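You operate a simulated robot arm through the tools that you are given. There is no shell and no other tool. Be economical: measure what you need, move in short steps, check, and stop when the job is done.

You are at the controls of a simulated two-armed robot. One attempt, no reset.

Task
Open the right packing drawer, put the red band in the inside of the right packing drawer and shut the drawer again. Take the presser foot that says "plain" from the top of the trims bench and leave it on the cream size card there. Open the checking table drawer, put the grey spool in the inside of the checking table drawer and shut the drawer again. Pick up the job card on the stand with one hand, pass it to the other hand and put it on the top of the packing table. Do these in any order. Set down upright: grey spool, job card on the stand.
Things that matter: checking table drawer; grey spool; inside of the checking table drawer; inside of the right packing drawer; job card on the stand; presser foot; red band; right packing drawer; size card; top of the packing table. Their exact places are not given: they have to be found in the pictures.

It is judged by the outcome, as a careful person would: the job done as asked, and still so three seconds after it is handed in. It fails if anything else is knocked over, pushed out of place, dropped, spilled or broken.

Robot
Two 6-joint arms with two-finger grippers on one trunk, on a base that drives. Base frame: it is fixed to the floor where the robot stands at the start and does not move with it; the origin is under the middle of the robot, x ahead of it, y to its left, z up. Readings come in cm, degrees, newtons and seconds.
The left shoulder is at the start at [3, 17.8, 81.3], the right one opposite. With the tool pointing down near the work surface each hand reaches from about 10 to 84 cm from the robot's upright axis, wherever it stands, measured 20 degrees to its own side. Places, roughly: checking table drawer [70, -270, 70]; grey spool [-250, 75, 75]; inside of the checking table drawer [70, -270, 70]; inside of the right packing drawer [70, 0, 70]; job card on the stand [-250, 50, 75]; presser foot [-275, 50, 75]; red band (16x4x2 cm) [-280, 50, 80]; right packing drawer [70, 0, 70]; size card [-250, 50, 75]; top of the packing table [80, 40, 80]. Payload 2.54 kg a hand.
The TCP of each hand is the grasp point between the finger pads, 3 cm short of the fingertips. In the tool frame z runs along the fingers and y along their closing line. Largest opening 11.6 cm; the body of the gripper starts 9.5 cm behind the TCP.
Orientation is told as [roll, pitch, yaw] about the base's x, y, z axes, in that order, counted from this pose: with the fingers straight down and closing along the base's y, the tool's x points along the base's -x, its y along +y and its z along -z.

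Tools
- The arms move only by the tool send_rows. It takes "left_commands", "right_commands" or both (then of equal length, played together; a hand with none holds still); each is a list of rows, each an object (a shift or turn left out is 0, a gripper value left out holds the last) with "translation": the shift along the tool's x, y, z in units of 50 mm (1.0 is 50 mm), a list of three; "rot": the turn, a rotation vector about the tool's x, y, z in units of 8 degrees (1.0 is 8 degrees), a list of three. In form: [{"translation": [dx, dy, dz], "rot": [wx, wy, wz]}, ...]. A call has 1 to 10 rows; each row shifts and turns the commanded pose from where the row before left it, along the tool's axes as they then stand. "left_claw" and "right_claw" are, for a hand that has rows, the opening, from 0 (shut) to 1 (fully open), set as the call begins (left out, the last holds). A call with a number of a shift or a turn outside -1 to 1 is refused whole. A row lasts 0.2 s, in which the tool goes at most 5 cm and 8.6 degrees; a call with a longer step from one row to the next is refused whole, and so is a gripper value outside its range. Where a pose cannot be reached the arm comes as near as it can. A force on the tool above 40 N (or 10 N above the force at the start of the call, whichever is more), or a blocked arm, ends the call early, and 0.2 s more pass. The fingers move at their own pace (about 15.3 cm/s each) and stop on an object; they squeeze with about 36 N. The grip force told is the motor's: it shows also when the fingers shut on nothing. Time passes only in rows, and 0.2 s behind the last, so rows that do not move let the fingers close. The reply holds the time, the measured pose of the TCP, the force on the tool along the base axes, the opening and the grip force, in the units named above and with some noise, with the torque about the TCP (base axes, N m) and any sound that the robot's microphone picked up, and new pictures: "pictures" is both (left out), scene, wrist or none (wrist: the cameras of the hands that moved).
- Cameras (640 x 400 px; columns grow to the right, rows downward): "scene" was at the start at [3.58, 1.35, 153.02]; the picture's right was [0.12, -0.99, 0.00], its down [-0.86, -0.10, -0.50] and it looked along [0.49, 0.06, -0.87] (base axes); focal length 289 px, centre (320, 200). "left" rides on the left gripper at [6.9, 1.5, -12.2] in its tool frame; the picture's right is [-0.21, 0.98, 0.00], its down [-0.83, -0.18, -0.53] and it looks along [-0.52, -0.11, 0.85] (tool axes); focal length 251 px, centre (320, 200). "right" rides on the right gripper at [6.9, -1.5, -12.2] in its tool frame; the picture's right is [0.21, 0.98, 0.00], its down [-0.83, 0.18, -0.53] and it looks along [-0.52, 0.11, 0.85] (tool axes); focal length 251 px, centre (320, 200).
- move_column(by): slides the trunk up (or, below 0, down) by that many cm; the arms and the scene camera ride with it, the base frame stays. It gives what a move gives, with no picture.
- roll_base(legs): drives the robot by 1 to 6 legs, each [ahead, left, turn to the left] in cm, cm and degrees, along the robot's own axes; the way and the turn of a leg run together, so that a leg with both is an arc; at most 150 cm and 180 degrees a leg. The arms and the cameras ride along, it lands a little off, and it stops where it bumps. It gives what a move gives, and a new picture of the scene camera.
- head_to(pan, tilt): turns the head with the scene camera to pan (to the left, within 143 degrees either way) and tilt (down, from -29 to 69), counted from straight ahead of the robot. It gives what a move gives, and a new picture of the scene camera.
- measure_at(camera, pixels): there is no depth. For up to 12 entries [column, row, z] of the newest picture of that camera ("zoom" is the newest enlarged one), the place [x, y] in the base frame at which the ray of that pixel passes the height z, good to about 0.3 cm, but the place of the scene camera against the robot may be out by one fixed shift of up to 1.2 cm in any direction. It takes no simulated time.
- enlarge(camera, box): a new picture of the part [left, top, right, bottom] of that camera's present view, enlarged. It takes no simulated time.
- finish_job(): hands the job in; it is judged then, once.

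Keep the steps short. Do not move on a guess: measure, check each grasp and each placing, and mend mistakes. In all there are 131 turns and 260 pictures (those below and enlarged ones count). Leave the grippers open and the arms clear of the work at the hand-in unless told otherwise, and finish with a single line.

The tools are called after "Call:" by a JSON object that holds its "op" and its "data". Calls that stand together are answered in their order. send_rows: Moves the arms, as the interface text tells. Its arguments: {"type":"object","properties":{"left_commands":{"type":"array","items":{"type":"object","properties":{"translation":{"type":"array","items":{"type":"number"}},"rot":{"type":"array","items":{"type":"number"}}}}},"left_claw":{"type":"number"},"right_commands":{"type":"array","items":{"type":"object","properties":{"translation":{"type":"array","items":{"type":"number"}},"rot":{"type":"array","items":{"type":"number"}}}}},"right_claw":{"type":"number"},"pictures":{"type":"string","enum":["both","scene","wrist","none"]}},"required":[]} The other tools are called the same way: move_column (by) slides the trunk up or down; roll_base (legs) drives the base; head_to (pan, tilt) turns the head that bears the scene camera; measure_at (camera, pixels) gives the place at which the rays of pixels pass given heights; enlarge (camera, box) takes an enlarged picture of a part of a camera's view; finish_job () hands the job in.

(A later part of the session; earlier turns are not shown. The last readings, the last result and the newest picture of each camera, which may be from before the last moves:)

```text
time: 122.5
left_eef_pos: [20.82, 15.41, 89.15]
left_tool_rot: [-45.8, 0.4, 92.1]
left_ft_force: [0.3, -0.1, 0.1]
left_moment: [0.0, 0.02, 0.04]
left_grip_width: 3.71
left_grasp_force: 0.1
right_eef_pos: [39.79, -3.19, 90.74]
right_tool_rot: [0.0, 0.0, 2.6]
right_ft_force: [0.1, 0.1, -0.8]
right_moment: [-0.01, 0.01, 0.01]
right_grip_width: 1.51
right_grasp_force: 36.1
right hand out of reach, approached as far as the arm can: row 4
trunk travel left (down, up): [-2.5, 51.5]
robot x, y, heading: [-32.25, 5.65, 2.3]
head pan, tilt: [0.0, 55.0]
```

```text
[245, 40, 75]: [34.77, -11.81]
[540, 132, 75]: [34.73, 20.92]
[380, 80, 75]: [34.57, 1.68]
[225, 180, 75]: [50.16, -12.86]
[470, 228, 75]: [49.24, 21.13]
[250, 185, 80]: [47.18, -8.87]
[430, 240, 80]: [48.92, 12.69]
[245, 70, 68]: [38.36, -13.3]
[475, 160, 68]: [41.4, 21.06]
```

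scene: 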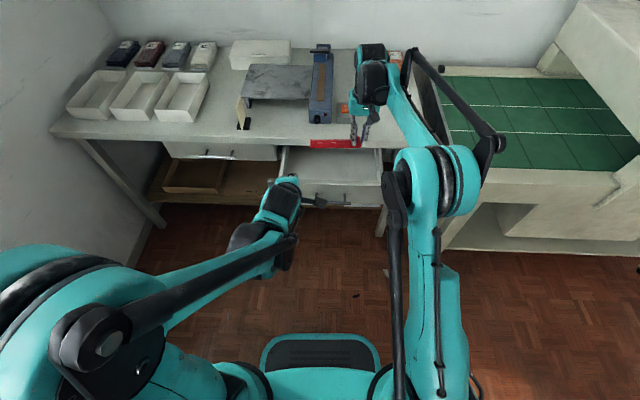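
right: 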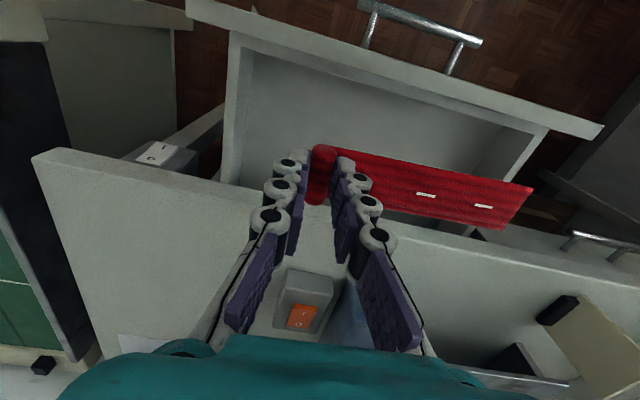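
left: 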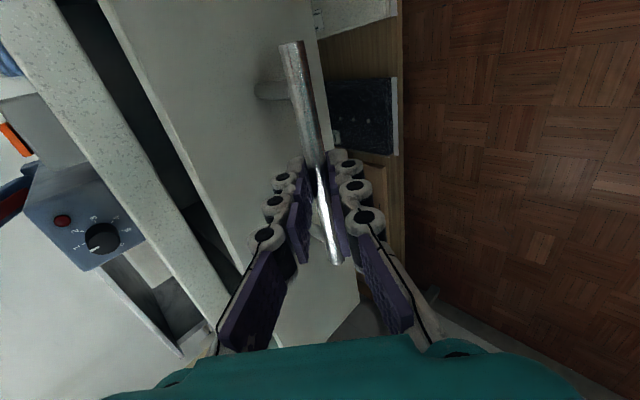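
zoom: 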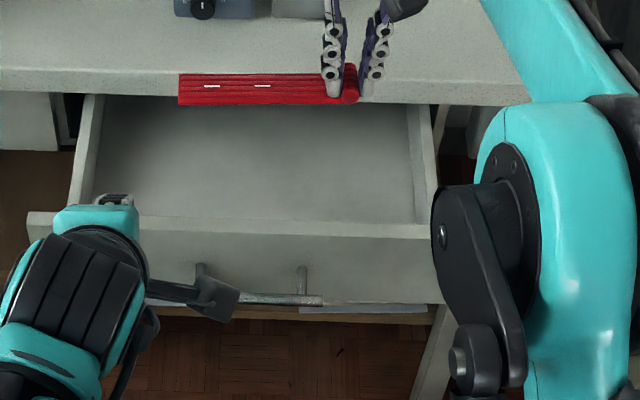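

Position is good. I lower the band into the drawer.

Call:
{"op": "send_rows", "data": {"right_commands": [{"translation": [0, 0, 0.9]}, {"translation": [0, 0, 0.9]}, {"translation": [0, 0, 0.9]}], "pictures": "wrist"}}

```text
time: 123.3
left_eef_pos: [20.7, 15.45, 89.12]
left_tool_rot: [-45.8, 0.4, 92.1]
left_ft_force: [-0.3, -0.3, -0.7]
left_moment: [0.02, 0.01, 0.0]
left_grip_width: 3.7
left_grasp_force: 0.0
right_eef_pos: [40.43, -3.23, 77.04]
right_tool_rot: [0.0, -0.1, 2.6]
right_ft_force: [0.8, 0.3, -0.6]
right_moment: [-0.02, -0.03, -0.02]
right_grip_width: 1.49
right_grasp_force: 36.1
trunk travel left (down, up): [-2.5, 51.5]
robot x, y, heading: [-32.36, 5.67, 2.3]
head pan, tilt: [0.0, 55.0]
```

right: 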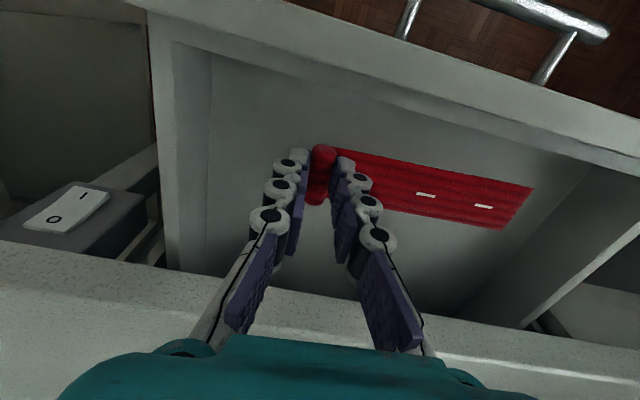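

Call:
{"op": "send_rows", "data": {"right_commands": [{"translation": [0, 0, 0.3]}, {"translation": [0, 0, 0.3]}, {"translation": [0, 0, 0.15]}, {"translation": [0, 0, 0.1]}, {}], "pictures": "wrist"}}

```text
time: 124.5
left_eef_pos: [20.65, 15.52, 89.09]
left_tool_rot: [-45.8, 0.4, 92.1]
left_ft_force: [0.0, 0.1, 0.5]
left_moment: [0.02, 0.0, -0.01]
left_grip_width: 3.71
left_grasp_force: 0.0
right_eef_pos: [40.19, -3.13, 72.74]
right_tool_rot: [0.1, 0.1, 2.7]
right_ft_force: [-0.5, 0.5, -0.5]
right_moment: [-0.04, -0.02, -0.03]
right_grip_width: 1.48
right_grasp_force: 35.9
trunk travel left (down, up): [-2.5, 51.5]
robot x, y, heading: [-32.31, 5.54, 2.6]
head pan, tilt: [0.0, 55.0]
```

right: 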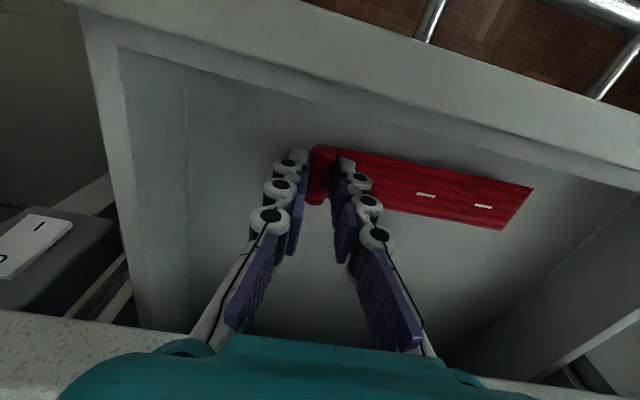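

Call:
{"op": "send_rows", "data": {"right_commands": [{"translation": [0, 0, 0.15]}, {"translation": [0, 0, 0.12]}, {"translation": [0, 0, 0.1]}, {"translation": [0, 0, 0.08]}, {}], "pictures": "wrist"}}

```text
time: 125.5
left_eef_pos: [20.52, 15.43, 89.28]
left_tool_rot: [-45.8, 0.5, 92.0]
left_ft_force: [-0.3, -0.3, 0.9]
left_moment: [0.02, 0.0, 0.05]
left_grip_width: 3.71
left_grasp_force: 0.2
right_eef_pos: [40.01, -3.06, 71.22]
right_tool_rot: [-0.1, -0.2, 2.8]
right_ft_force: [1.6, -0.3, 31.1]
right_moment: [0.09, -0.04, 0.0]
right_grip_width: 1.45
right_grasp_force: 36.4
trunk travel left (down, up): [-2.5, 51.5]
robot x, y, heading: [-31.99, 5.99, 2.4]
head pan, tilt: [0.0, 55.0]
stopped in row 5 (right hand): the force on the tool passed its limit at 45 N (the readings are from after the stop); the commanded pose is now the measured one
```

right: 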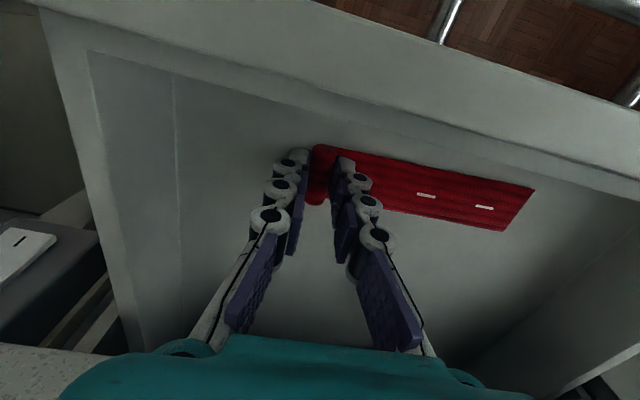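

Floor contact (z≈67.8). I ease up, open, and raise the right hand clear.

Call:
{"op": "send_rows", "data": {"right_commands": [{"translation": [0, 0, -0.04]}, {}, {}], "right_claw": 0.4, "pictures": "none"}}

Call:
{"op": "send_rows", "data": {"right_commands": [{"translation": [0, 0, -0.6]}, {"translation": [0, 0, -1]}, {"translation": [0, 0, -1]}, {"translation": [0, 0, -1]}, {"translation": [0.6, -0.6, -0.4]}, {"translation": [0.6, -0.6, 0]}, {"translation": [0.6, -0.6, 0]}], "pictures": "both"}}

Call:
{"op": "enlarge", "data": {"camera": "scene", "box": [260, 120, 440, 230]}}

```text
time: 126.3
left_eef_pos: [20.69, 15.49, 89.09]
left_tool_rot: [-45.7, 0.3, 92.1]
left_ft_force: [0.6, 0.9, -0.4]
left_moment: [0.0, 0.02, 0.02]
left_grip_width: 3.69
left_grasp_force: 0.0
right_eef_pos: [40.09, -3.08, 71.13]
right_tool_rot: [0.0, 0.0, 2.6]
right_ft_force: [-0.8, -0.4, 1.4]
right_moment: [-0.02, 0.03, 0.03]
right_grip_width: 4.75
right_grasp_force: 0.0
trunk travel left (down, up): [-2.5, 51.5]
robot x, y, heading: [-31.93, 5.57, 2.6]
head pan, tilt: [0.0, 55.0]
```

```text
time: 127.9
left_eef_pos: [20.65, 15.49, 89.14]
left_tool_rot: [-45.9, 0.5, 92.2]
left_ft_force: [0.3, -0.2, 0.2]
left_moment: [-0.03, 0.0, 0.0]
left_grip_width: 3.71
left_grasp_force: 0.1
right_eef_pos: [31.55, -12.54, 91.05]
right_tool_rot: [0.0, 0.0, 2.7]
right_ft_force: [-0.8, 0.5, 0.3]
right_moment: [0.01, 0.0, -0.02]
right_grip_width: 4.64
right_grasp_force: 0.2
trunk travel left (down, up): [-2.5, 51.5]
robot x, y, heading: [-32.37, 5.63, 2.5]
head pan, tilt: [0.0, 55.0]
```

scene: 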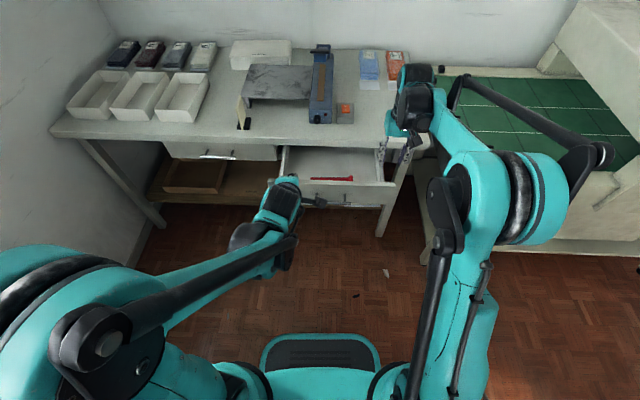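
right: 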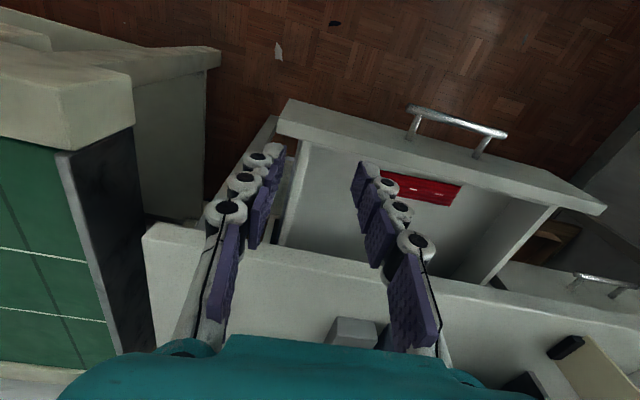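

```text
3.56 times, centred on (350, 175) of scene
```

zoom: 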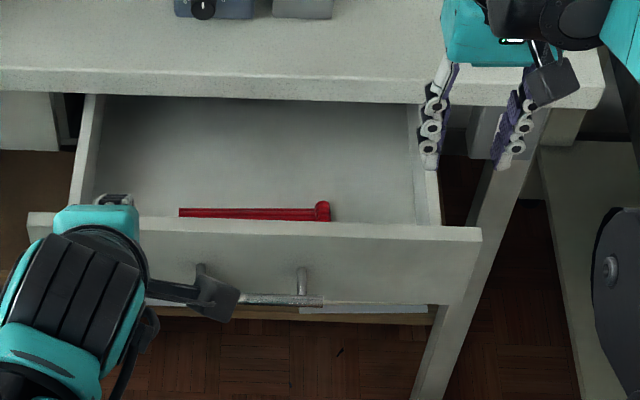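

Band is flat in the drawer. The left hand re-grips the handle bar to push the drawer shut.

Call:
{"op": "send_rows", "data": {"left_commands": [{"translation": [0.538, 0.395, 0.605]}, {"translation": [0.538, 0.395, 0.605]}, {"translation": [0.538, 0.395, 0.605]}, {"translation": [0.538, 0.395, 0.605]}, {"translation": [0, 0, 0.5]}, {}], "left_claw": 0.34, "pictures": "wrist"}}

```text
time: 129.3
left_eef_pos: [26.13, 4.8, 73.1]
left_tool_rot: [-45.5, 0.5, 92.3]
left_ft_force: [-0.5, 0.7, 0.7]
left_moment: [0.0, 0.0, -0.02]
left_grip_width: 3.96
left_grasp_force: 0.0
right_eef_pos: [31.64, -12.52, 90.84]
right_tool_rot: [0.0, 0.0, 2.8]
right_ft_force: [-0.5, -0.5, 0.8]
right_moment: [0.02, 0.02, 0.0]
right_grip_width: 4.63
right_grasp_force: 0.2
trunk travel left (down, up): [-2.5, 51.5]
robot x, y, heading: [-31.77, 5.65, 2.4]
head pan, tilt: [0.0, 55.0]
```

left: 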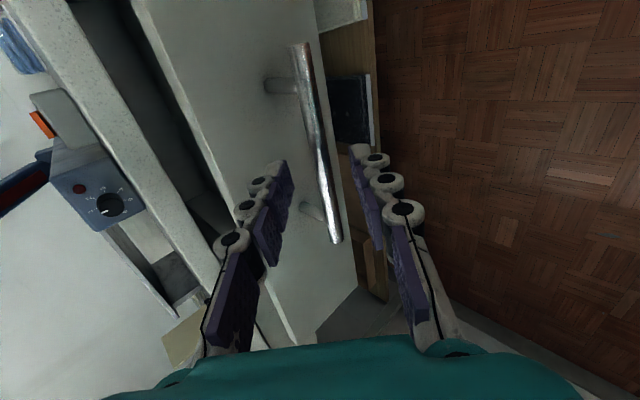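

Call:
{"op": "send_rows", "data": {"left_commands": [{"translation": [0, 0, 0.44]}, {}], "pictures": "none"}}

Call:
{"op": "send_rows", "data": {"left_commands": [{}, {}, {}], "left_claw": 0, "pictures": "none"}}

Call:
{"op": "send_rows", "data": {"left_commands": [{"translation": [0, -0.35, 0.355]}, {"translation": [0, -0.35, 0.355]}, {"translation": [0, -0.35, 0.355]}, {"translation": [0, -0.35, 0.355]}], "pictures": "none"}}

```text
time: 129.9
left_eef_pos: [27.7, 4.94, 71.61]
left_tool_rot: [-45.6, 0.3, 92.1]
left_ft_force: [0.4, -0.1, -0.1]
left_moment: [-0.03, -0.01, 0.0]
left_grip_width: 3.95
left_grasp_force: 0.1
right_eef_pos: [31.57, -12.51, 90.9]
right_tool_rot: [0.0, 0.0, 2.7]
right_ft_force: [-0.4, -0.1, 0.4]
right_moment: [-0.01, 0.0, 0.0]
right_grip_width: 4.64
right_grasp_force: 0.1
trunk travel left (down, up): [-2.5, 51.5]
robot x, y, heading: [-31.82, 5.59, 2.7]
head pan, tilt: [0.0, 55.0]
```

```text
time: 130.7
left_eef_pos: [27.85, 4.93, 71.6]
left_tool_rot: [-45.5, 0.3, 92.2]
left_ft_force: [-0.9, 1.1, -18.5]
left_moment: [0.76, 0.16, -0.42]
left_grip_width: 1.13
left_grasp_force: 38.3
right_eef_pos: [31.72, -12.54, 90.7]
right_tool_rot: [0.0, 0.1, 2.6]
right_ft_force: [-0.3, 0.7, 0.3]
right_moment: [0.0, 0.01, -0.05]
right_grip_width: 4.64
right_grasp_force: 0.1
trunk travel left (down, up): [-2.5, 51.5]
robot x, y, heading: [-32.22, 5.58, 2.7]
head pan, tilt: [0.0, 55.0]
```

```text
time: 131.7
left_eef_pos: [37.64, 4.95, 71.5]
left_tool_rot: [-45.6, 0.5, 92.0]
left_ft_force: [1.4, -17.8, -30.1]
left_moment: [0.54, 0.17, -0.61]
left_grip_width: 1.12
left_grasp_force: 37.8
right_eef_pos: [31.76, -12.68, 90.73]
right_tool_rot: [0.0, 0.2, 2.6]
right_ft_force: [-0.4, -0.4, -0.2]
right_moment: [0.01, -0.01, -0.01]
right_grip_width: 4.63
right_grasp_force: 0.1
trunk travel left (down, up): [-2.5, 51.5]
robot x, y, heading: [-31.9, 5.55, 2.8]
head pan, tilt: [0.0, 55.0]
```

Call:
{"op": "send_rows", "data": {"left_commands": [{"translation": [0.06, 0.05, 0.05]}, {"translation": [0.02, -0.33, 0.365]}, {"translation": [0.02, -0.33, 0.365]}, {"translation": [0.02, -0.33, 0.365]}, {"translation": [0.01, -0.13, 0.145]}, {}], "pictures": "scene"}}

```text
time: 133.1
left_eef_pos: [45.9, 5.01, 71.57]
left_tool_rot: [-46.0, 0.4, 92.2]
left_ft_force: [4.7, -0.2, 28.9]
left_moment: [0.87, -0.4, -0.43]
left_grip_width: 1.12
left_grasp_force: 38.4
right_eef_pos: [31.47, -12.52, 91.04]
right_tool_rot: [0.0, -0.1, 2.7]
right_ft_force: [-0.3, -0.1, -0.4]
right_moment: [0.01, 0.02, -0.01]
right_grip_width: 4.65
right_grasp_force: 0.0
trunk travel left (down, up): [-2.5, 51.5]
robot x, y, heading: [-32.31, 5.76, 2.5]
head pan, tilt: [0.0, 55.0]
```

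scene: 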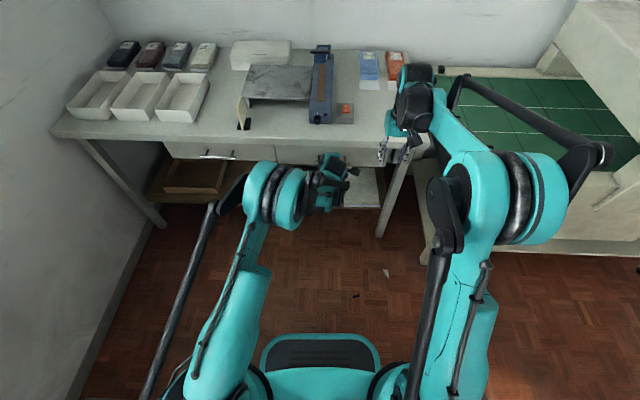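

Call:
{"op": "send_rows", "data": {"left_commands": [{"translation": [0, -0.05, -0.04]}, {"translation": [0, -0.1, 0.1]}, {"translation": [0, -0.08, 0.08]}, {"translation": [0, -0.05, 0.05]}, {}], "pictures": "both"}}

```text
time: 134.2
left_eef_pos: [47.02, 4.98, 71.51]
left_tool_rot: [-45.4, 0.3, 92.2]
left_ft_force: [-13.5, 2.3, 12.6]
left_moment: [0.56, 0.05, -0.78]
left_grip_width: 1.11
left_grasp_force: 38.0
right_eef_pos: [31.25, -12.53, 91.05]
right_tool_rot: [-0.2, -0.1, 2.7]
right_ft_force: [0.3, 0.9, 0.2]
right_moment: [0.0, -0.02, -0.01]
right_grip_width: 4.64
right_grasp_force: 0.0
trunk travel left (down, up): [-2.5, 51.5]
robot x, y, heading: [-32.37, 5.6, 2.8]
head pan, tilt: [0.0, 55.0]
stopped in row 5 (left hand): the force on the tool passed its limit at 43 N (the readings are from after the stop); the commanded pose is now the measured one
```

scene: 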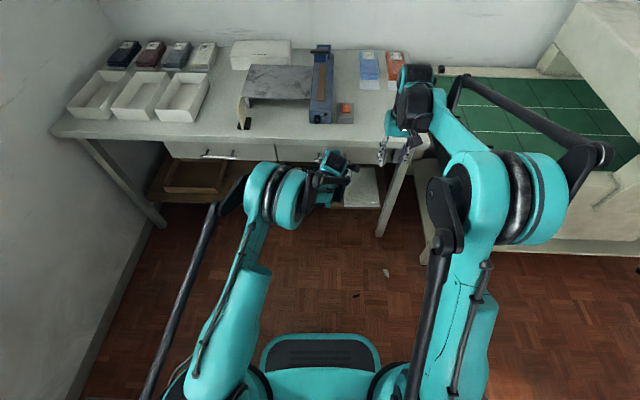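
left: 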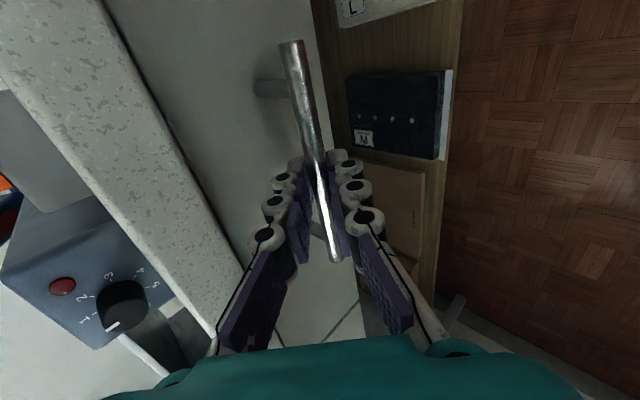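

Shut against its stop at the same reading as before (47.0). I release and withdraw, then check.

Call:
{"op": "send_rows", "data": {"left_commands": [{}, {}, {"translation": [0, 0, -0.5]}, {"translation": [0, 0, -0.5]}, {"translation": [-0.5, -0.4, -0.6]}, {"translation": [-0.6, -0.4, -0.6]}, {"translation": [-0.6, -0.4, -0.6]}, {"translation": [-0.6, -0.4, -0.6]}, {"translation": [-0.6, -0.4, -0.6]}], "left_claw": 0.34, "pictures": "scene"}}

Call:
{"op": "enlarge", "data": {"camera": "scene", "box": [150, 80, 440, 230]}}

```text
time: 136.2
left_eef_pos: [38.34, 14.75, 92.48]
left_tool_rot: [-46.0, -1.0, 93.7]
left_ft_force: [0.5, 0.0, 0.1]
left_moment: [0.0, -0.02, -0.02]
left_grip_width: 3.97
left_grasp_force: 0.0
left hand out of reach, approached as far as the arm can: row 7, 8, 9
right_eef_pos: [31.44, -12.44, 90.88]
right_tool_rot: [-0.1, 0.0, 2.8]
right_ft_force: [-0.6, 0.3, 0.3]
right_moment: [-0.04, -0.06, -0.02]
right_grip_width: 4.66
right_grasp_force: 0.0
trunk travel left (down, up): [-2.5, 51.5]
robot x, y, heading: [-32.19, 5.63, 2.5]
head pan, tilt: [0.0, 55.0]
```

scene: 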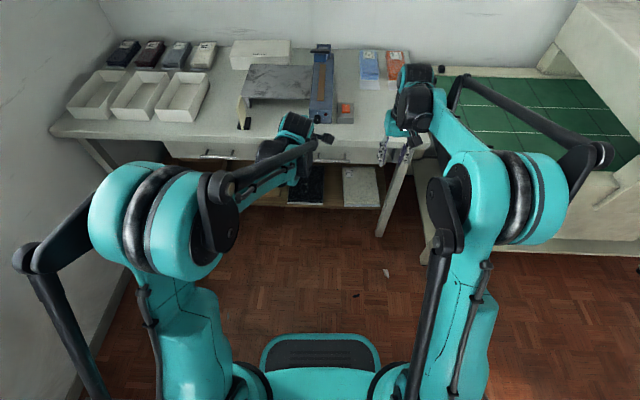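

```text
2.21 times, centred on (295, 155) of scene
```

zoom: 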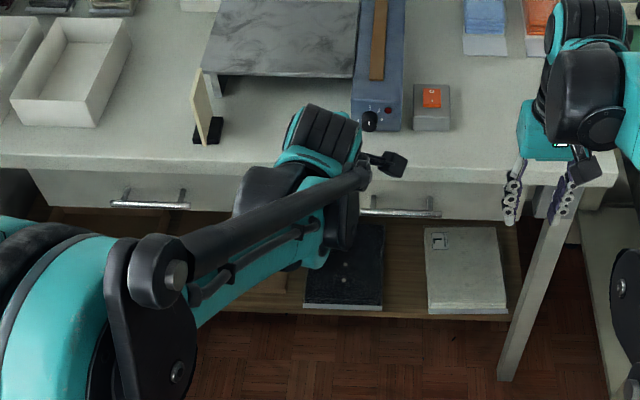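

Drawer is flush with its neighbour and the card stands. I retract both hands to drive back for the grey spool.

Call:
{"op": "send_rows", "data": {"left_commands": [{"translation": [0, 0.065, -0.78]}, {"translation": [0, 0.065, -0.78]}, {"translation": [0, 0.065, -0.78]}, {"translation": [0, 0.065, -0.78]}], "right_commands": [{"translation": [0.6, 0, -0.7]}, {"translation": [0.6, -0.1, -0.7]}, {"translation": [0.6, -0.1, -0.7]}, {"translation": [0.6, -0.1, -0.7]}], "left_claw": 0.34, "pictures": "none"}}

Call:
{"op": "roll_base", "data": {"legs": [[-70, 2, 0], [-63, 2, 0], [0, 0, -91], [0, 0, -91]]}}

```text
time: 137.2
left_eef_pos: [26.17, 13.29, 102.58]
left_tool_rot: [-45.3, 0.5, 92.2]
left_ft_force: [-0.7, -0.7, 0.7]
left_moment: [-0.03, -0.01, 0.01]
left_grip_width: 3.92
left_grasp_force: 0.1
left hand out of reach, approached as far as the arm can: row 1
right_eef_pos: [19.54, -14.39, 104.84]
right_tool_rot: [0.0, -0.2, 2.7]
right_ft_force: [-1.0, 0.4, 0.1]
right_moment: [0.03, 0.01, -0.02]
right_grip_width: 4.66
right_grasp_force: 0.0
trunk travel left (down, up): [-2.5, 51.5]
robot x, y, heading: [-32.12, 5.43, 2.4]
head pan, tilt: [0.0, 55.0]
```

```text
time: 151.9
left_eef_pos: [-224.65, -2.46, 102.43]
left_tool_rot: [-45.3, 0.4, -88.9]
left_ft_force: [-0.6, 0.4, -0.6]
left_moment: [0.03, -0.02, -0.01]
left_grip_width: 3.94
left_grasp_force: 0.0
right_eef_pos: [-217.59, 25.24, 104.77]
right_tool_rot: [-0.1, 0.0, -178.4]
right_ft_force: [-1.3, 0.4, -0.2]
right_moment: [0.03, -0.01, 0.01]
right_grip_width: 4.64
right_grasp_force: 0.2
trunk travel left (down, up): [-2.5, 51.5]
robot x, y, heading: [-165.94, 3.7, -178.5]
head pan, tilt: [0.0, 55.0]
```

scene: 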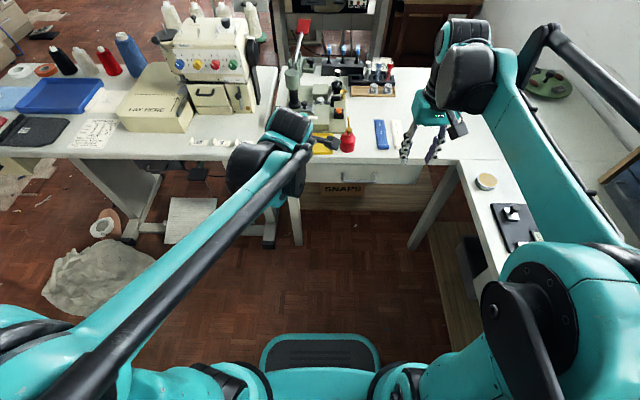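

Call:
{"op": "roll_base", "data": {"legs": [[31, -19, -1.5]]}}

Call:
{"op": "head_to", "data": {"pan": -30, "tilt": 50}}

```text
time: 154.2
left_eef_pos: [-255.97, 17.89, 102.39]
left_tool_rot: [-45.2, 0.4, -90.4]
left_ft_force: [0.1, 0.8, 0.2]
left_moment: [-0.03, 0.01, -0.01]
left_grip_width: 3.95
left_grasp_force: 0.1
right_eef_pos: [-248.05, 45.37, 104.69]
right_tool_rot: [-0.1, 0.0, 179.9]
right_ft_force: [-0.6, -0.1, 0.1]
right_moment: [-0.05, -0.03, 0.0]
right_grip_width: 4.63
right_grasp_force: 0.0
trunk travel left (down, up): [-2.5, 51.5]
robot x, y, heading: [-197.19, 22.63, 179.9]
head pan, tilt: [0.0, 55.0]
```

scene: 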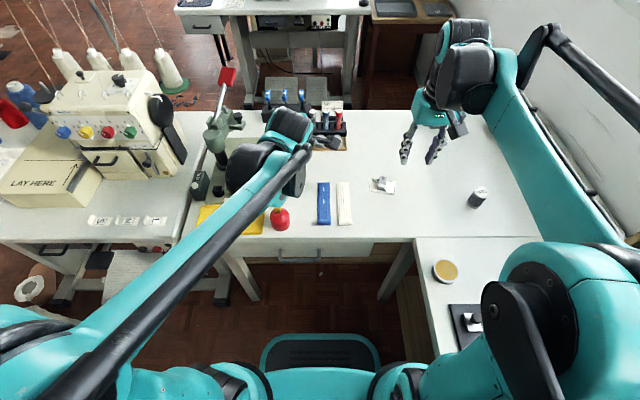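

```text
time: 155.2
left_eef_pos: [-255.86, 17.94, 102.37]
left_tool_rot: [-45.3, 0.4, -90.5]
left_ft_force: [0.4, 0.7, 0.4]
left_moment: [0.0, 0.0, 0.01]
left_grip_width: 3.92
left_grasp_force: 0.0
right_eef_pos: [-247.93, 45.27, 104.85]
right_tool_rot: [0.0, 0.1, 179.9]
right_ft_force: [-0.3, -0.1, 0.5]
right_moment: [0.0, 0.01, -0.02]
right_grip_width: 4.63
right_grasp_force: 0.1
trunk travel left (down, up): [-2.5, 51.5]
robot x, y, heading: [-197.13, 22.63, 180.0]
head pan, tilt: [-30.0, 50.0]
```

scene: 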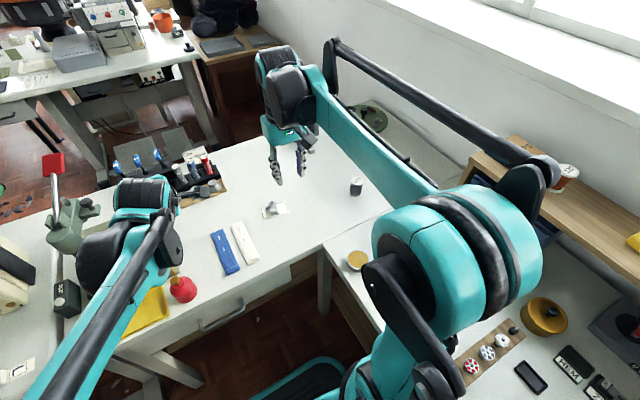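

Call:
{"op": "send_rows", "data": {"right_commands": [{"translation": [-0.11, -0.95, 0.1]}, {"translation": [-0.11, -0.95, 0.1]}, {"translation": [-0.11, -0.95, 0.1]}, {"translation": [-0.11, -0.95, 0.1]}, {"translation": [-0.11, -0.9, 0.1]}], "right_claw": 0.7, "pictures": "wrist"}}

```text
time: 156.4
left_eef_pos: [-255.9, 18.0, 102.43]
left_tool_rot: [-45.2, 0.4, -90.5]
left_ft_force: [-0.7, -0.6, -0.3]
left_moment: [-0.03, -0.01, 0.0]
left_grip_width: 3.95
left_grasp_force: 0.0
right_eef_pos: [-250.78, 68.93, 102.4]
right_tool_rot: [0.0, -0.1, 180.0]
right_ft_force: [-0.2, 1.0, 0.1]
right_moment: [-0.01, -0.01, 0.02]
right_grip_width: 8.16
right_grasp_force: 0.1
trunk travel left (down, up): [-2.5, 51.5]
robot x, y, heading: [-197.72, 22.53, 179.6]
head pan, tilt: [-30.0, 50.0]
```

right: 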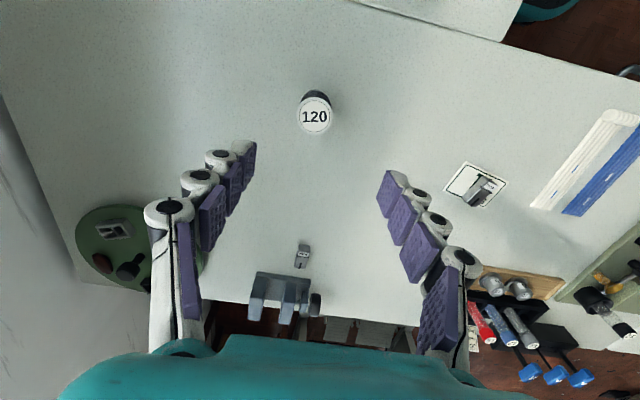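

Call:
{"op": "enlarge", "data": {"camera": "right", "box": [260, 70, 380, 150]}}

Call:
{"op": "measure_at", "data": {"camera": "right", "pixels": [[315, 116, 86], [315, 116, 87], [299, 116, 86], [331, 116, 86], [317, 92, 80]]}}

Call:
{"op": "measure_at", "data": {"camera": "scene", "pixels": [[357, 181, 86], [357, 181, 87], [357, 196, 80]]}}

```text
5.00 times, centred on (320, 110) of right
```

zoom: 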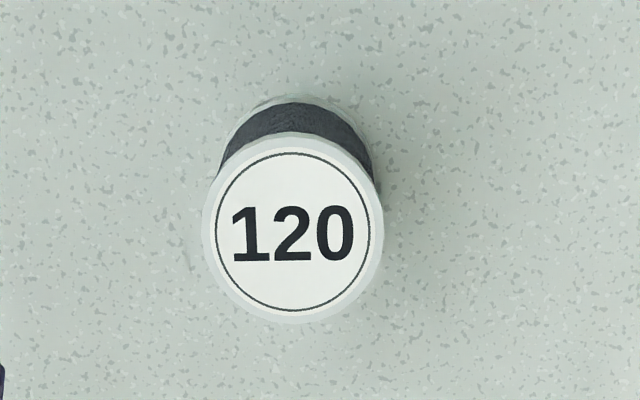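

```text
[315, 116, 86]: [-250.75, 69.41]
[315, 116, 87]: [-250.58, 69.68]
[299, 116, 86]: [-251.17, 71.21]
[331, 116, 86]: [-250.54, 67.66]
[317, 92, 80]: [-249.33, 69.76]
```

```text
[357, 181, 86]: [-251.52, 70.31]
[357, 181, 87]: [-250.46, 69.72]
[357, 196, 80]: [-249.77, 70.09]
```

Spool at (-250.6,69.5), ~3.8 cm wide. I descend over it.

Call:
{"op": "send_rows", "data": {"right_commands": [{"translation": [0.04, -0.12, 0.9]}, {"translation": [0, 0, 0.9]}, {"translation": [0, 0, 0.9]}, {"translation": [0, 0, 0.9]}], "pictures": "wrist"}}

```text
time: 157.4
left_eef_pos: [-255.74, 17.88, 102.44]
left_tool_rot: [-45.2, 0.4, -90.5]
left_ft_force: [-0.6, -0.7, 0.0]
left_moment: [0.01, -0.01, 0.0]
left_grip_width: 3.94
left_grasp_force: 0.0
right_eef_pos: [-250.51, 69.29, 84.12]
right_tool_rot: [0.0, 0.0, 179.8]
right_ft_force: [0.6, -0.2, 0.1]
right_moment: [-0.02, 0.0, 0.0]
right_grip_width: 8.15
right_grasp_force: 0.1
trunk travel left (down, up): [-2.5, 51.5]
robot x, y, heading: [-197.12, 22.68, 179.8]
head pan, tilt: [-30.0, 50.0]
```

right: 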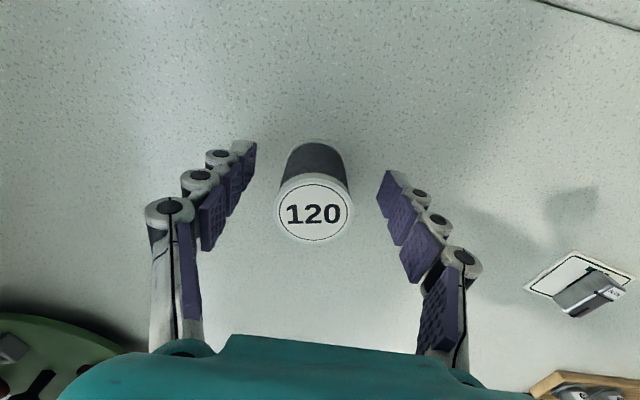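

Call:
{"op": "measure_at", "data": {"camera": "right", "pixels": [[314, 212, 86.5], [314, 212, 87.5], [315, 145, 80], [314, 212, 85.5]]}}

Call:
{"op": "send_rows", "data": {"right_commands": [{}, {}, {}], "right_claw": 0, "pictures": "none"}}

Call:
{"op": "send_rows", "data": {"right_commands": [{"translation": [0, 0, -0.5]}, {"translation": [0, 0, -0.5]}], "pictures": "both"}}

```text
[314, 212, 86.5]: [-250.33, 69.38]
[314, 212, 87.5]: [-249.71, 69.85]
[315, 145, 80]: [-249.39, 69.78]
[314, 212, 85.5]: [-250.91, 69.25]
```

```text
time: 158.2
left_eef_pos: [-255.8, 17.97, 102.4]
left_tool_rot: [-45.4, 0.4, -90.5]
left_ft_force: [-0.7, -0.3, 0.0]
left_moment: [-0.03, 0.0, 0.03]
left_grip_width: 3.94
left_grasp_force: 0.0
right_eef_pos: [-250.48, 69.24, 84.13]
right_tool_rot: [0.0, 0.0, 180.0]
right_ft_force: [0.4, 0.8, -0.1]
right_moment: [0.02, -0.02, -0.01]
right_grip_width: 3.78
right_grasp_force: 35.5
trunk travel left (down, up): [-2.5, 51.5]
robot x, y, heading: [-197.22, 22.68, 180.0]
head pan, tilt: [-30.0, 50.0]
```

```text
time: 158.8
left_eef_pos: [-255.81, 17.84, 102.35]
left_tool_rot: [-45.3, 0.4, -90.6]
left_ft_force: [-0.8, -0.6, -0.5]
left_moment: [0.02, -0.02, 0.01]
left_grip_width: 3.96
left_grasp_force: 0.0
right_eef_pos: [-250.41, 69.48, 89.37]
right_tool_rot: [-0.1, 0.0, 180.0]
right_ft_force: [0.6, 0.2, -0.4]
right_moment: [-0.01, -0.03, 0.03]
right_grip_width: 3.79
right_grasp_force: 35.8
trunk travel left (down, up): [-2.5, 51.5]
robot x, y, heading: [-197.0, 22.39, 179.9]
head pan, tilt: [-30.0, 50.0]
```

scene: 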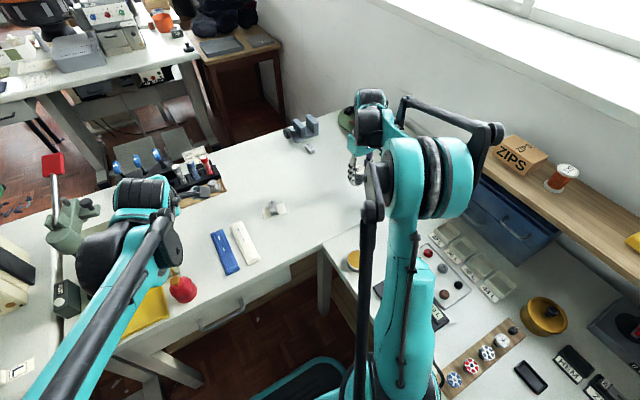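
right: 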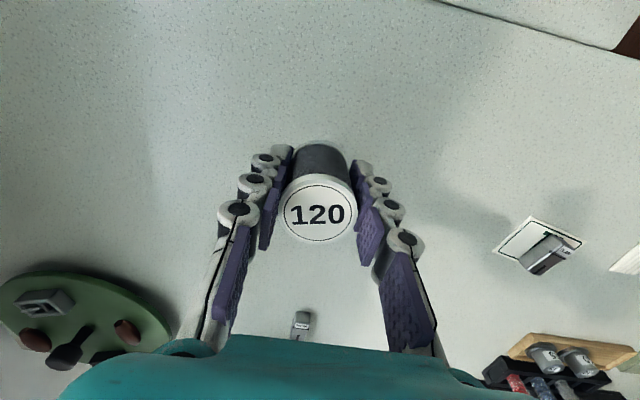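

Spool held (3.8 cm). I lift it, bring the hand in, and drive back toward the packing side.

Call:
{"op": "send_rows", "data": {"right_commands": [{"translation": [0, 0, -1]}, {"translation": [0, 0, -1]}, {"translation": [0, 0, -1]}, {"translation": [0, 0.9, -0.2]}, {"translation": [0, 0.95, 0]}, {"translation": [0, 0.95, 0]}, {"translation": [0, 0.95, 0]}, {"translation": [0, 0.95, 0]}], "pictures": "none"}}

Call:
{"op": "roll_base", "data": {"legs": [[-31, 19, 0], [0, 0, 90], [0, 0, 90], [80, 0, 0], [80, 0, 0]]}}

Call:
{"op": "head_to", "data": {"pan": -85, "tilt": 35}}

```text
time: 160.6
left_eef_pos: [-255.83, 17.92, 102.42]
left_tool_rot: [-45.2, 0.5, -90.5]
left_ft_force: [-1.3, 0.2, 0.2]
left_moment: [-0.01, -0.02, -0.03]
left_grip_width: 3.92
left_grasp_force: 0.1
right_eef_pos: [-250.6, 45.7, 105.38]
right_tool_rot: [-0.1, 0.1, 179.9]
right_ft_force: [0.5, 0.5, -0.6]
right_moment: [0.04, 0.0, 0.0]
right_grip_width: 3.79
right_grasp_force: 36.3
trunk travel left (down, up): [-2.5, 51.5]
robot x, y, heading: [-197.16, 22.55, 179.7]
head pan, tilt: [-30.0, 50.0]
```

```text
time: 178.4
left_eef_pos: [54.81, 9.03, 102.41]
left_tool_rot: [-45.3, 0.4, 89.9]
left_ft_force: [-0.4, -0.1, -0.2]
left_moment: [0.02, 0.04, 0.0]
left_grip_width: 3.94
left_grasp_force: 0.2
right_eef_pos: [49.82, -18.88, 105.28]
right_tool_rot: [-0.1, 0.0, 0.5]
right_ft_force: [-0.3, -0.3, -0.7]
right_moment: [-0.01, 0.05, -0.03]
right_grip_width: 3.78
right_grasp_force: 35.8
trunk travel left (down, up): [-2.5, 51.5]
robot x, y, heading: [-3.58, 3.55, 0.1]
head pan, tilt: [-30.0, 50.0]
```

scene: 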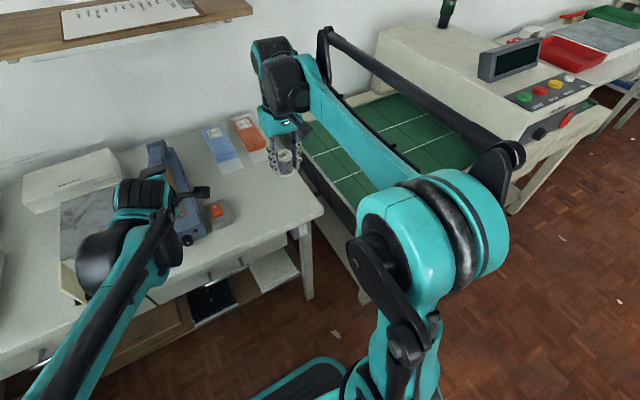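

```text
time: 179.7
left_eef_pos: [54.76, 8.99, 102.49]
left_tool_rot: [-45.3, 0.4, 90.0]
left_ft_force: [0.2, -0.1, -0.2]
left_moment: [0.01, 0.03, 0.02]
left_grip_width: 3.95
left_grasp_force: 0.1
right_eef_pos: [49.6, -18.95, 105.37]
right_tool_rot: [0.0, -0.1, 0.5]
right_ft_force: [-0.4, 0.1, 0.1]
right_moment: [0.0, -0.01, -0.01]
right_grip_width: 3.79
right_grasp_force: 35.6
trunk travel left (down, up): [-2.5, 51.5]
robot x, y, heading: [-3.88, 3.48, 0.5]
head pan, tilt: [-85.0, 35.0]
```

scene: 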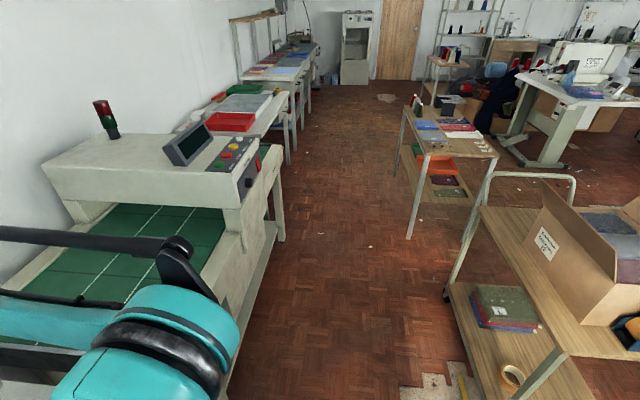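

Call:
{"op": "measure_at", "data": {"camera": "scene", "pixels": [[447, 297, 0], [410, 238, 0], [280, 242, 0], [226, 392, 0], [289, 163, 0], [300, 155, 0], [240, 105, 78], [265, 137, 78], [302, 68, 78], [403, 112, 78], [490, 200, 75]]}}

Call:
{"op": "enlarge", "data": {"camera": "scene", "box": [170, 20, 350, 180]}}

```text
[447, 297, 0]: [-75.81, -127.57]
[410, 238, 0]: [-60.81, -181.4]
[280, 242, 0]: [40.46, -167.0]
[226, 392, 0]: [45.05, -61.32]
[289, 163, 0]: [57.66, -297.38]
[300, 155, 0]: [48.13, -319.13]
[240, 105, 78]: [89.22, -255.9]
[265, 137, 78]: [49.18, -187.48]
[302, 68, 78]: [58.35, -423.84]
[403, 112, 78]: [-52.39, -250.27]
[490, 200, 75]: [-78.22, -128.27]
```

```text
2.50 times, centred on (260, 100) of scene
```

zoom: 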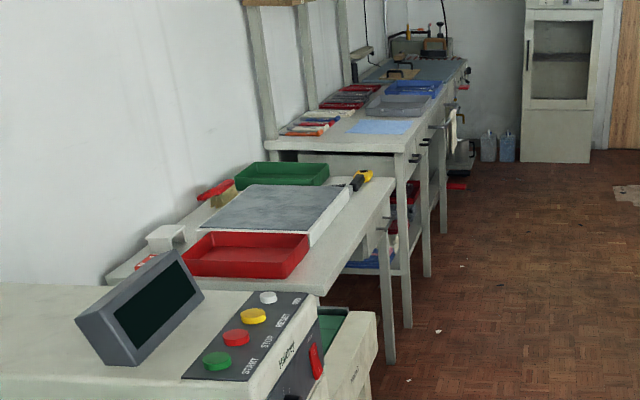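

The aisle (x −60…40) is clear. I turn right, drive down it and turn to face the checking table.

Call:
{"op": "roll_base", "data": {"legs": [[0, 0, -90], [120, -16, 0], [120, 0, 0], [0, 0, 90]]}}

Call:
{"op": "head_to", "data": {"pan": -15, "tilt": 48}}

```text
time: 199.0
left_eef_pos: [40.57, -232.12, 102.53]
left_tool_rot: [-45.3, 0.4, 88.9]
left_ft_force: [-0.8, -0.4, 0.3]
left_moment: [0.02, -0.02, -0.02]
left_grip_width: 3.94
left_grasp_force: 0.0
right_eef_pos: [34.95, -259.81, 105.48]
right_tool_rot: [0.0, 0.1, -0.7]
right_ft_force: [0.6, 0.4, 0.3]
right_moment: [0.02, -0.03, 0.0]
right_grip_width: 3.79
right_grasp_force: 36.2
trunk travel left (down, up): [-2.5, 51.5]
robot x, y, heading: [-17.94, -236.45, -0.7]
head pan, tilt: [-85.0, 35.0]
```

scene: 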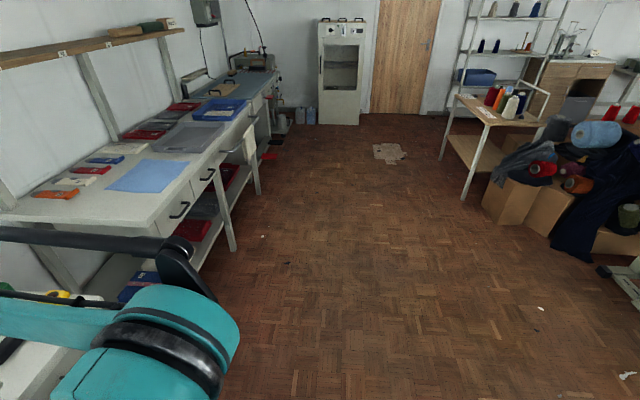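

```text
time: 200.4
left_eef_pos: [40.47, -232.02, 102.52]
left_tool_rot: [-45.4, 0.5, 89.0]
left_ft_force: [-0.2, -0.4, 0.6]
left_moment: [0.02, 0.0, -0.03]
left_grip_width: 3.93
left_grasp_force: 0.0
right_eef_pos: [35.03, -259.91, 105.35]
right_tool_rot: [0.0, 0.0, -0.5]
right_ft_force: [0.5, 0.4, -1.5]
right_moment: [-0.01, 0.02, 0.0]
right_grip_width: 3.77
right_grasp_force: 36.5
trunk travel left (down, up): [-2.5, 51.5]
robot x, y, heading: [-18.08, -236.45, -0.7]
head pan, tilt: [-15.0, 48.0]
```

scene: 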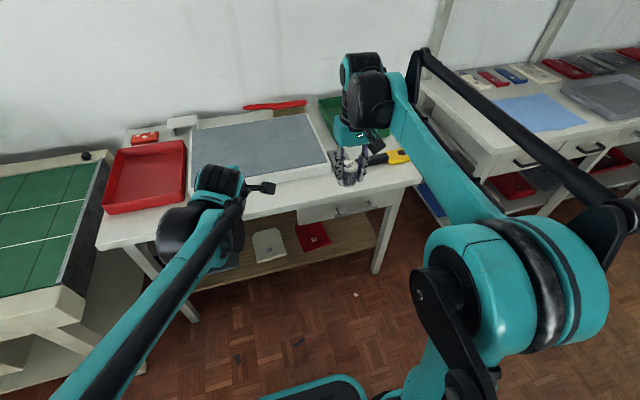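

Call:
{"op": "enlarge", "data": {"camera": "scene", "box": [260, 130, 440, 260]}}

Call:
{"op": "measure_at", "data": {"camera": "zoom", "pixels": [[220, 293, 71], [220, 293, 69], [350, 285, 71], [300, 300, 71], [250, 240, 80], [570, 190, 80], [140, 290, 74], [420, 255, 74]]}}

```text
3.08 times, centred on (350, 195) of scene
```

zoom: 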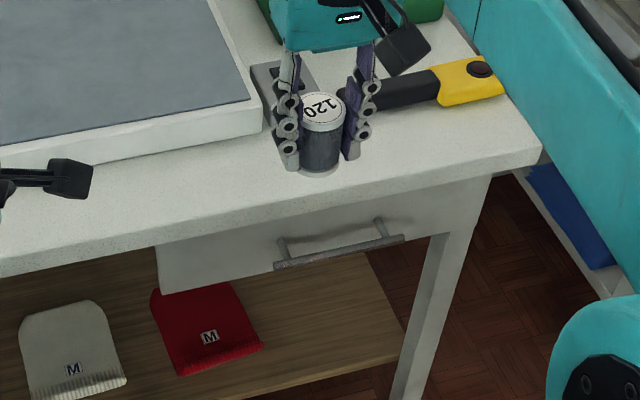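

```text
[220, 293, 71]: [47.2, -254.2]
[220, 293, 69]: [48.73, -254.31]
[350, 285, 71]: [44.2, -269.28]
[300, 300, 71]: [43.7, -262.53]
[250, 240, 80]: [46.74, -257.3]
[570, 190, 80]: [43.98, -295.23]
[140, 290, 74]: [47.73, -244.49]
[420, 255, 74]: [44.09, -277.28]
```

Call:
{"op": "measure_at", "data": {"camera": "zoom", "pixels": [[275, 266, 70], [275, 266, 72], [403, 238, 70], [403, 238, 72], [160, 265, 74], [455, 215, 74], [0, 275, 80], [530, 165, 80], [320, 180, 80]]}}

```text
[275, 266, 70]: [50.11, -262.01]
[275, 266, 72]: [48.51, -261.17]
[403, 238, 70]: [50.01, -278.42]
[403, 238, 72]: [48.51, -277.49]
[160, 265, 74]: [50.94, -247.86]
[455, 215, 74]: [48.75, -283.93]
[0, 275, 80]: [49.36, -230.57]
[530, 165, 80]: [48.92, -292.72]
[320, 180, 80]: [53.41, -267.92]
```

Handle bar spans y≈-262…-278 near x 48.7, z≈70, same build as before. I shift the base so that the same left-hand moves apply.

Call:
{"op": "roll_base", "data": {"legs": [[-7.3, -16, 0.6], [0, -16, 0]]}}

Call:
{"op": "head_to", "data": {"pan": 0, "tilt": 52}}

```text
time: 202.9
left_eef_pos: [32.89, -263.76, 102.54]
left_tool_rot: [-45.2, 0.4, 89.5]
left_ft_force: [-0.2, -1.2, -1.0]
left_moment: [0.05, 0.05, 0.04]
left_grip_width: 3.94
left_grasp_force: 0.1
right_eef_pos: [27.7, -291.57, 105.34]
right_tool_rot: [0.0, 0.0, -0.1]
right_ft_force: [0.8, 0.3, -1.1]
right_moment: [0.04, 0.01, 0.01]
right_grip_width: 3.78
right_grasp_force: 36.2
trunk travel left (down, up): [-2.5, 51.5]
robot x, y, heading: [-26.0, -268.27, -0.0]
head pan, tilt: [-15.0, 48.0]
```

scene: 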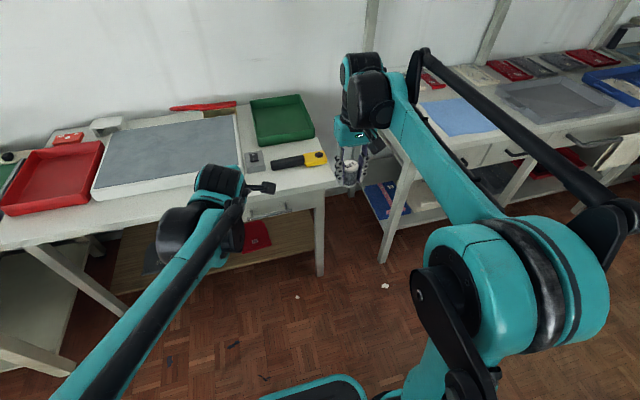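

```text
time: 203.7
left_eef_pos: [33.11, -263.5, 102.39]
left_tool_rot: [-45.3, 0.4, 89.5]
left_ft_force: [-0.1, 0.3, 0.9]
left_moment: [-0.02, -0.01, 0.0]
left_grip_width: 3.93
left_grasp_force: 0.1
right_eef_pos: [27.77, -291.46, 105.28]
right_tool_rot: [0.0, 0.0, -0.1]
right_ft_force: [0.3, -0.1, -1.9]
right_moment: [0.03, -0.03, -0.03]
right_grip_width: 3.79
right_grasp_force: 36.5
trunk travel left (down, up): [-2.5, 51.5]
robot x, y, heading: [-25.63, -268.28, -0.3]
head pan, tilt: [0.0, 52.0]
```

scene: 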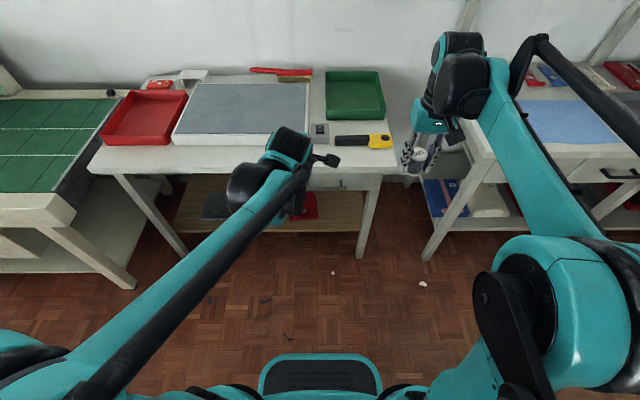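

Call:
{"op": "send_rows", "data": {"left_commands": [{"translation": [0.187, 0.41, 0.78]}, {"translation": [0.187, 0.41, 0.78]}, {"translation": [0.187, 0.41, 0.78]}, {"translation": [0.187, 0.41, 0.78]}, {"translation": [0.187, 0.41, 0.78]}, {"translation": [0.187, 0.41, 0.78]}], "left_claw": 0.34, "pictures": "both"}}

```text
time: 205.1
left_eef_pos: [40.94, -269.47, 77.11]
left_tool_rot: [-45.2, 0.3, 89.5]
left_ft_force: [-0.3, -0.2, -0.4]
left_moment: [0.01, -0.01, 0.01]
left_grip_width: 3.94
left_grasp_force: 0.0
right_eef_pos: [27.9, -291.5, 105.26]
right_tool_rot: [0.0, 0.0, -0.1]
right_ft_force: [-0.6, 0.4, -0.8]
right_moment: [0.04, 0.03, -0.03]
right_grip_width: 3.8
right_grasp_force: 36.2
trunk travel left (down, up): [-2.5, 51.5]
robot x, y, heading: [-25.66, -268.1, 0.3]
head pan, tilt: [0.0, 52.0]
```

scene: 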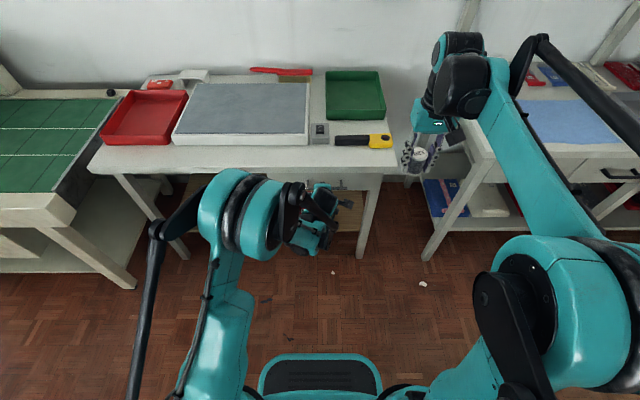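
left: 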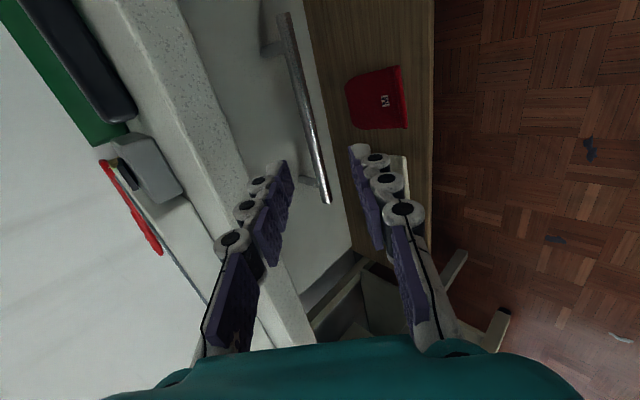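

Call:
{"op": "measure_at", "data": {"camera": "left", "pixels": [[282, 15, 70], [328, 203, 70], [308, 120, 70], [308, 120, 71.5], [282, 15, 71.5], [328, 203, 71.5]]}}

```text
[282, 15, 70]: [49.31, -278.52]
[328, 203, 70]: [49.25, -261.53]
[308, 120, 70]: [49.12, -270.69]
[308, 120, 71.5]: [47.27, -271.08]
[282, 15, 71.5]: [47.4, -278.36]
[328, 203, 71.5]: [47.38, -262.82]
```

Call:
{"op": "send_rows", "data": {"left_commands": [{"translation": [0.17, -0.1, 0.5]}, {"translation": [0, 0, 0.6]}, {"translation": [0, 0, 0.6]}], "pictures": "wrist"}}

```text
time: 205.9
left_eef_pos: [47.5, -270.18, 71.62]
left_tool_rot: [-45.2, 0.4, 89.5]
left_ft_force: [0.9, 0.6, 0.3]
left_moment: [0.0, -0.01, 0.01]
left_grip_width: 3.93
left_grasp_force: 0.1
right_eef_pos: [27.83, -291.42, 105.29]
right_tool_rot: [0.0, 0.1, -0.1]
right_ft_force: [0.0, 0.3, 0.5]
right_moment: [0.01, 0.0, 0.01]
right_grip_width: 3.78
right_grasp_force: 36.1
trunk travel left (down, up): [-2.5, 51.5]
robot x, y, heading: [-25.47, -268.18, 0.2]
head pan, tilt: [0.0, 52.0]
```

left: 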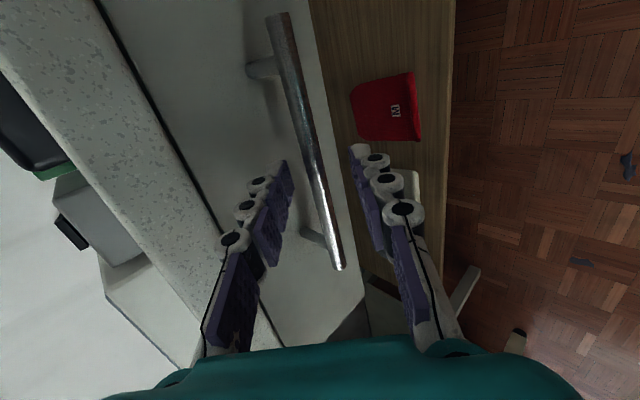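

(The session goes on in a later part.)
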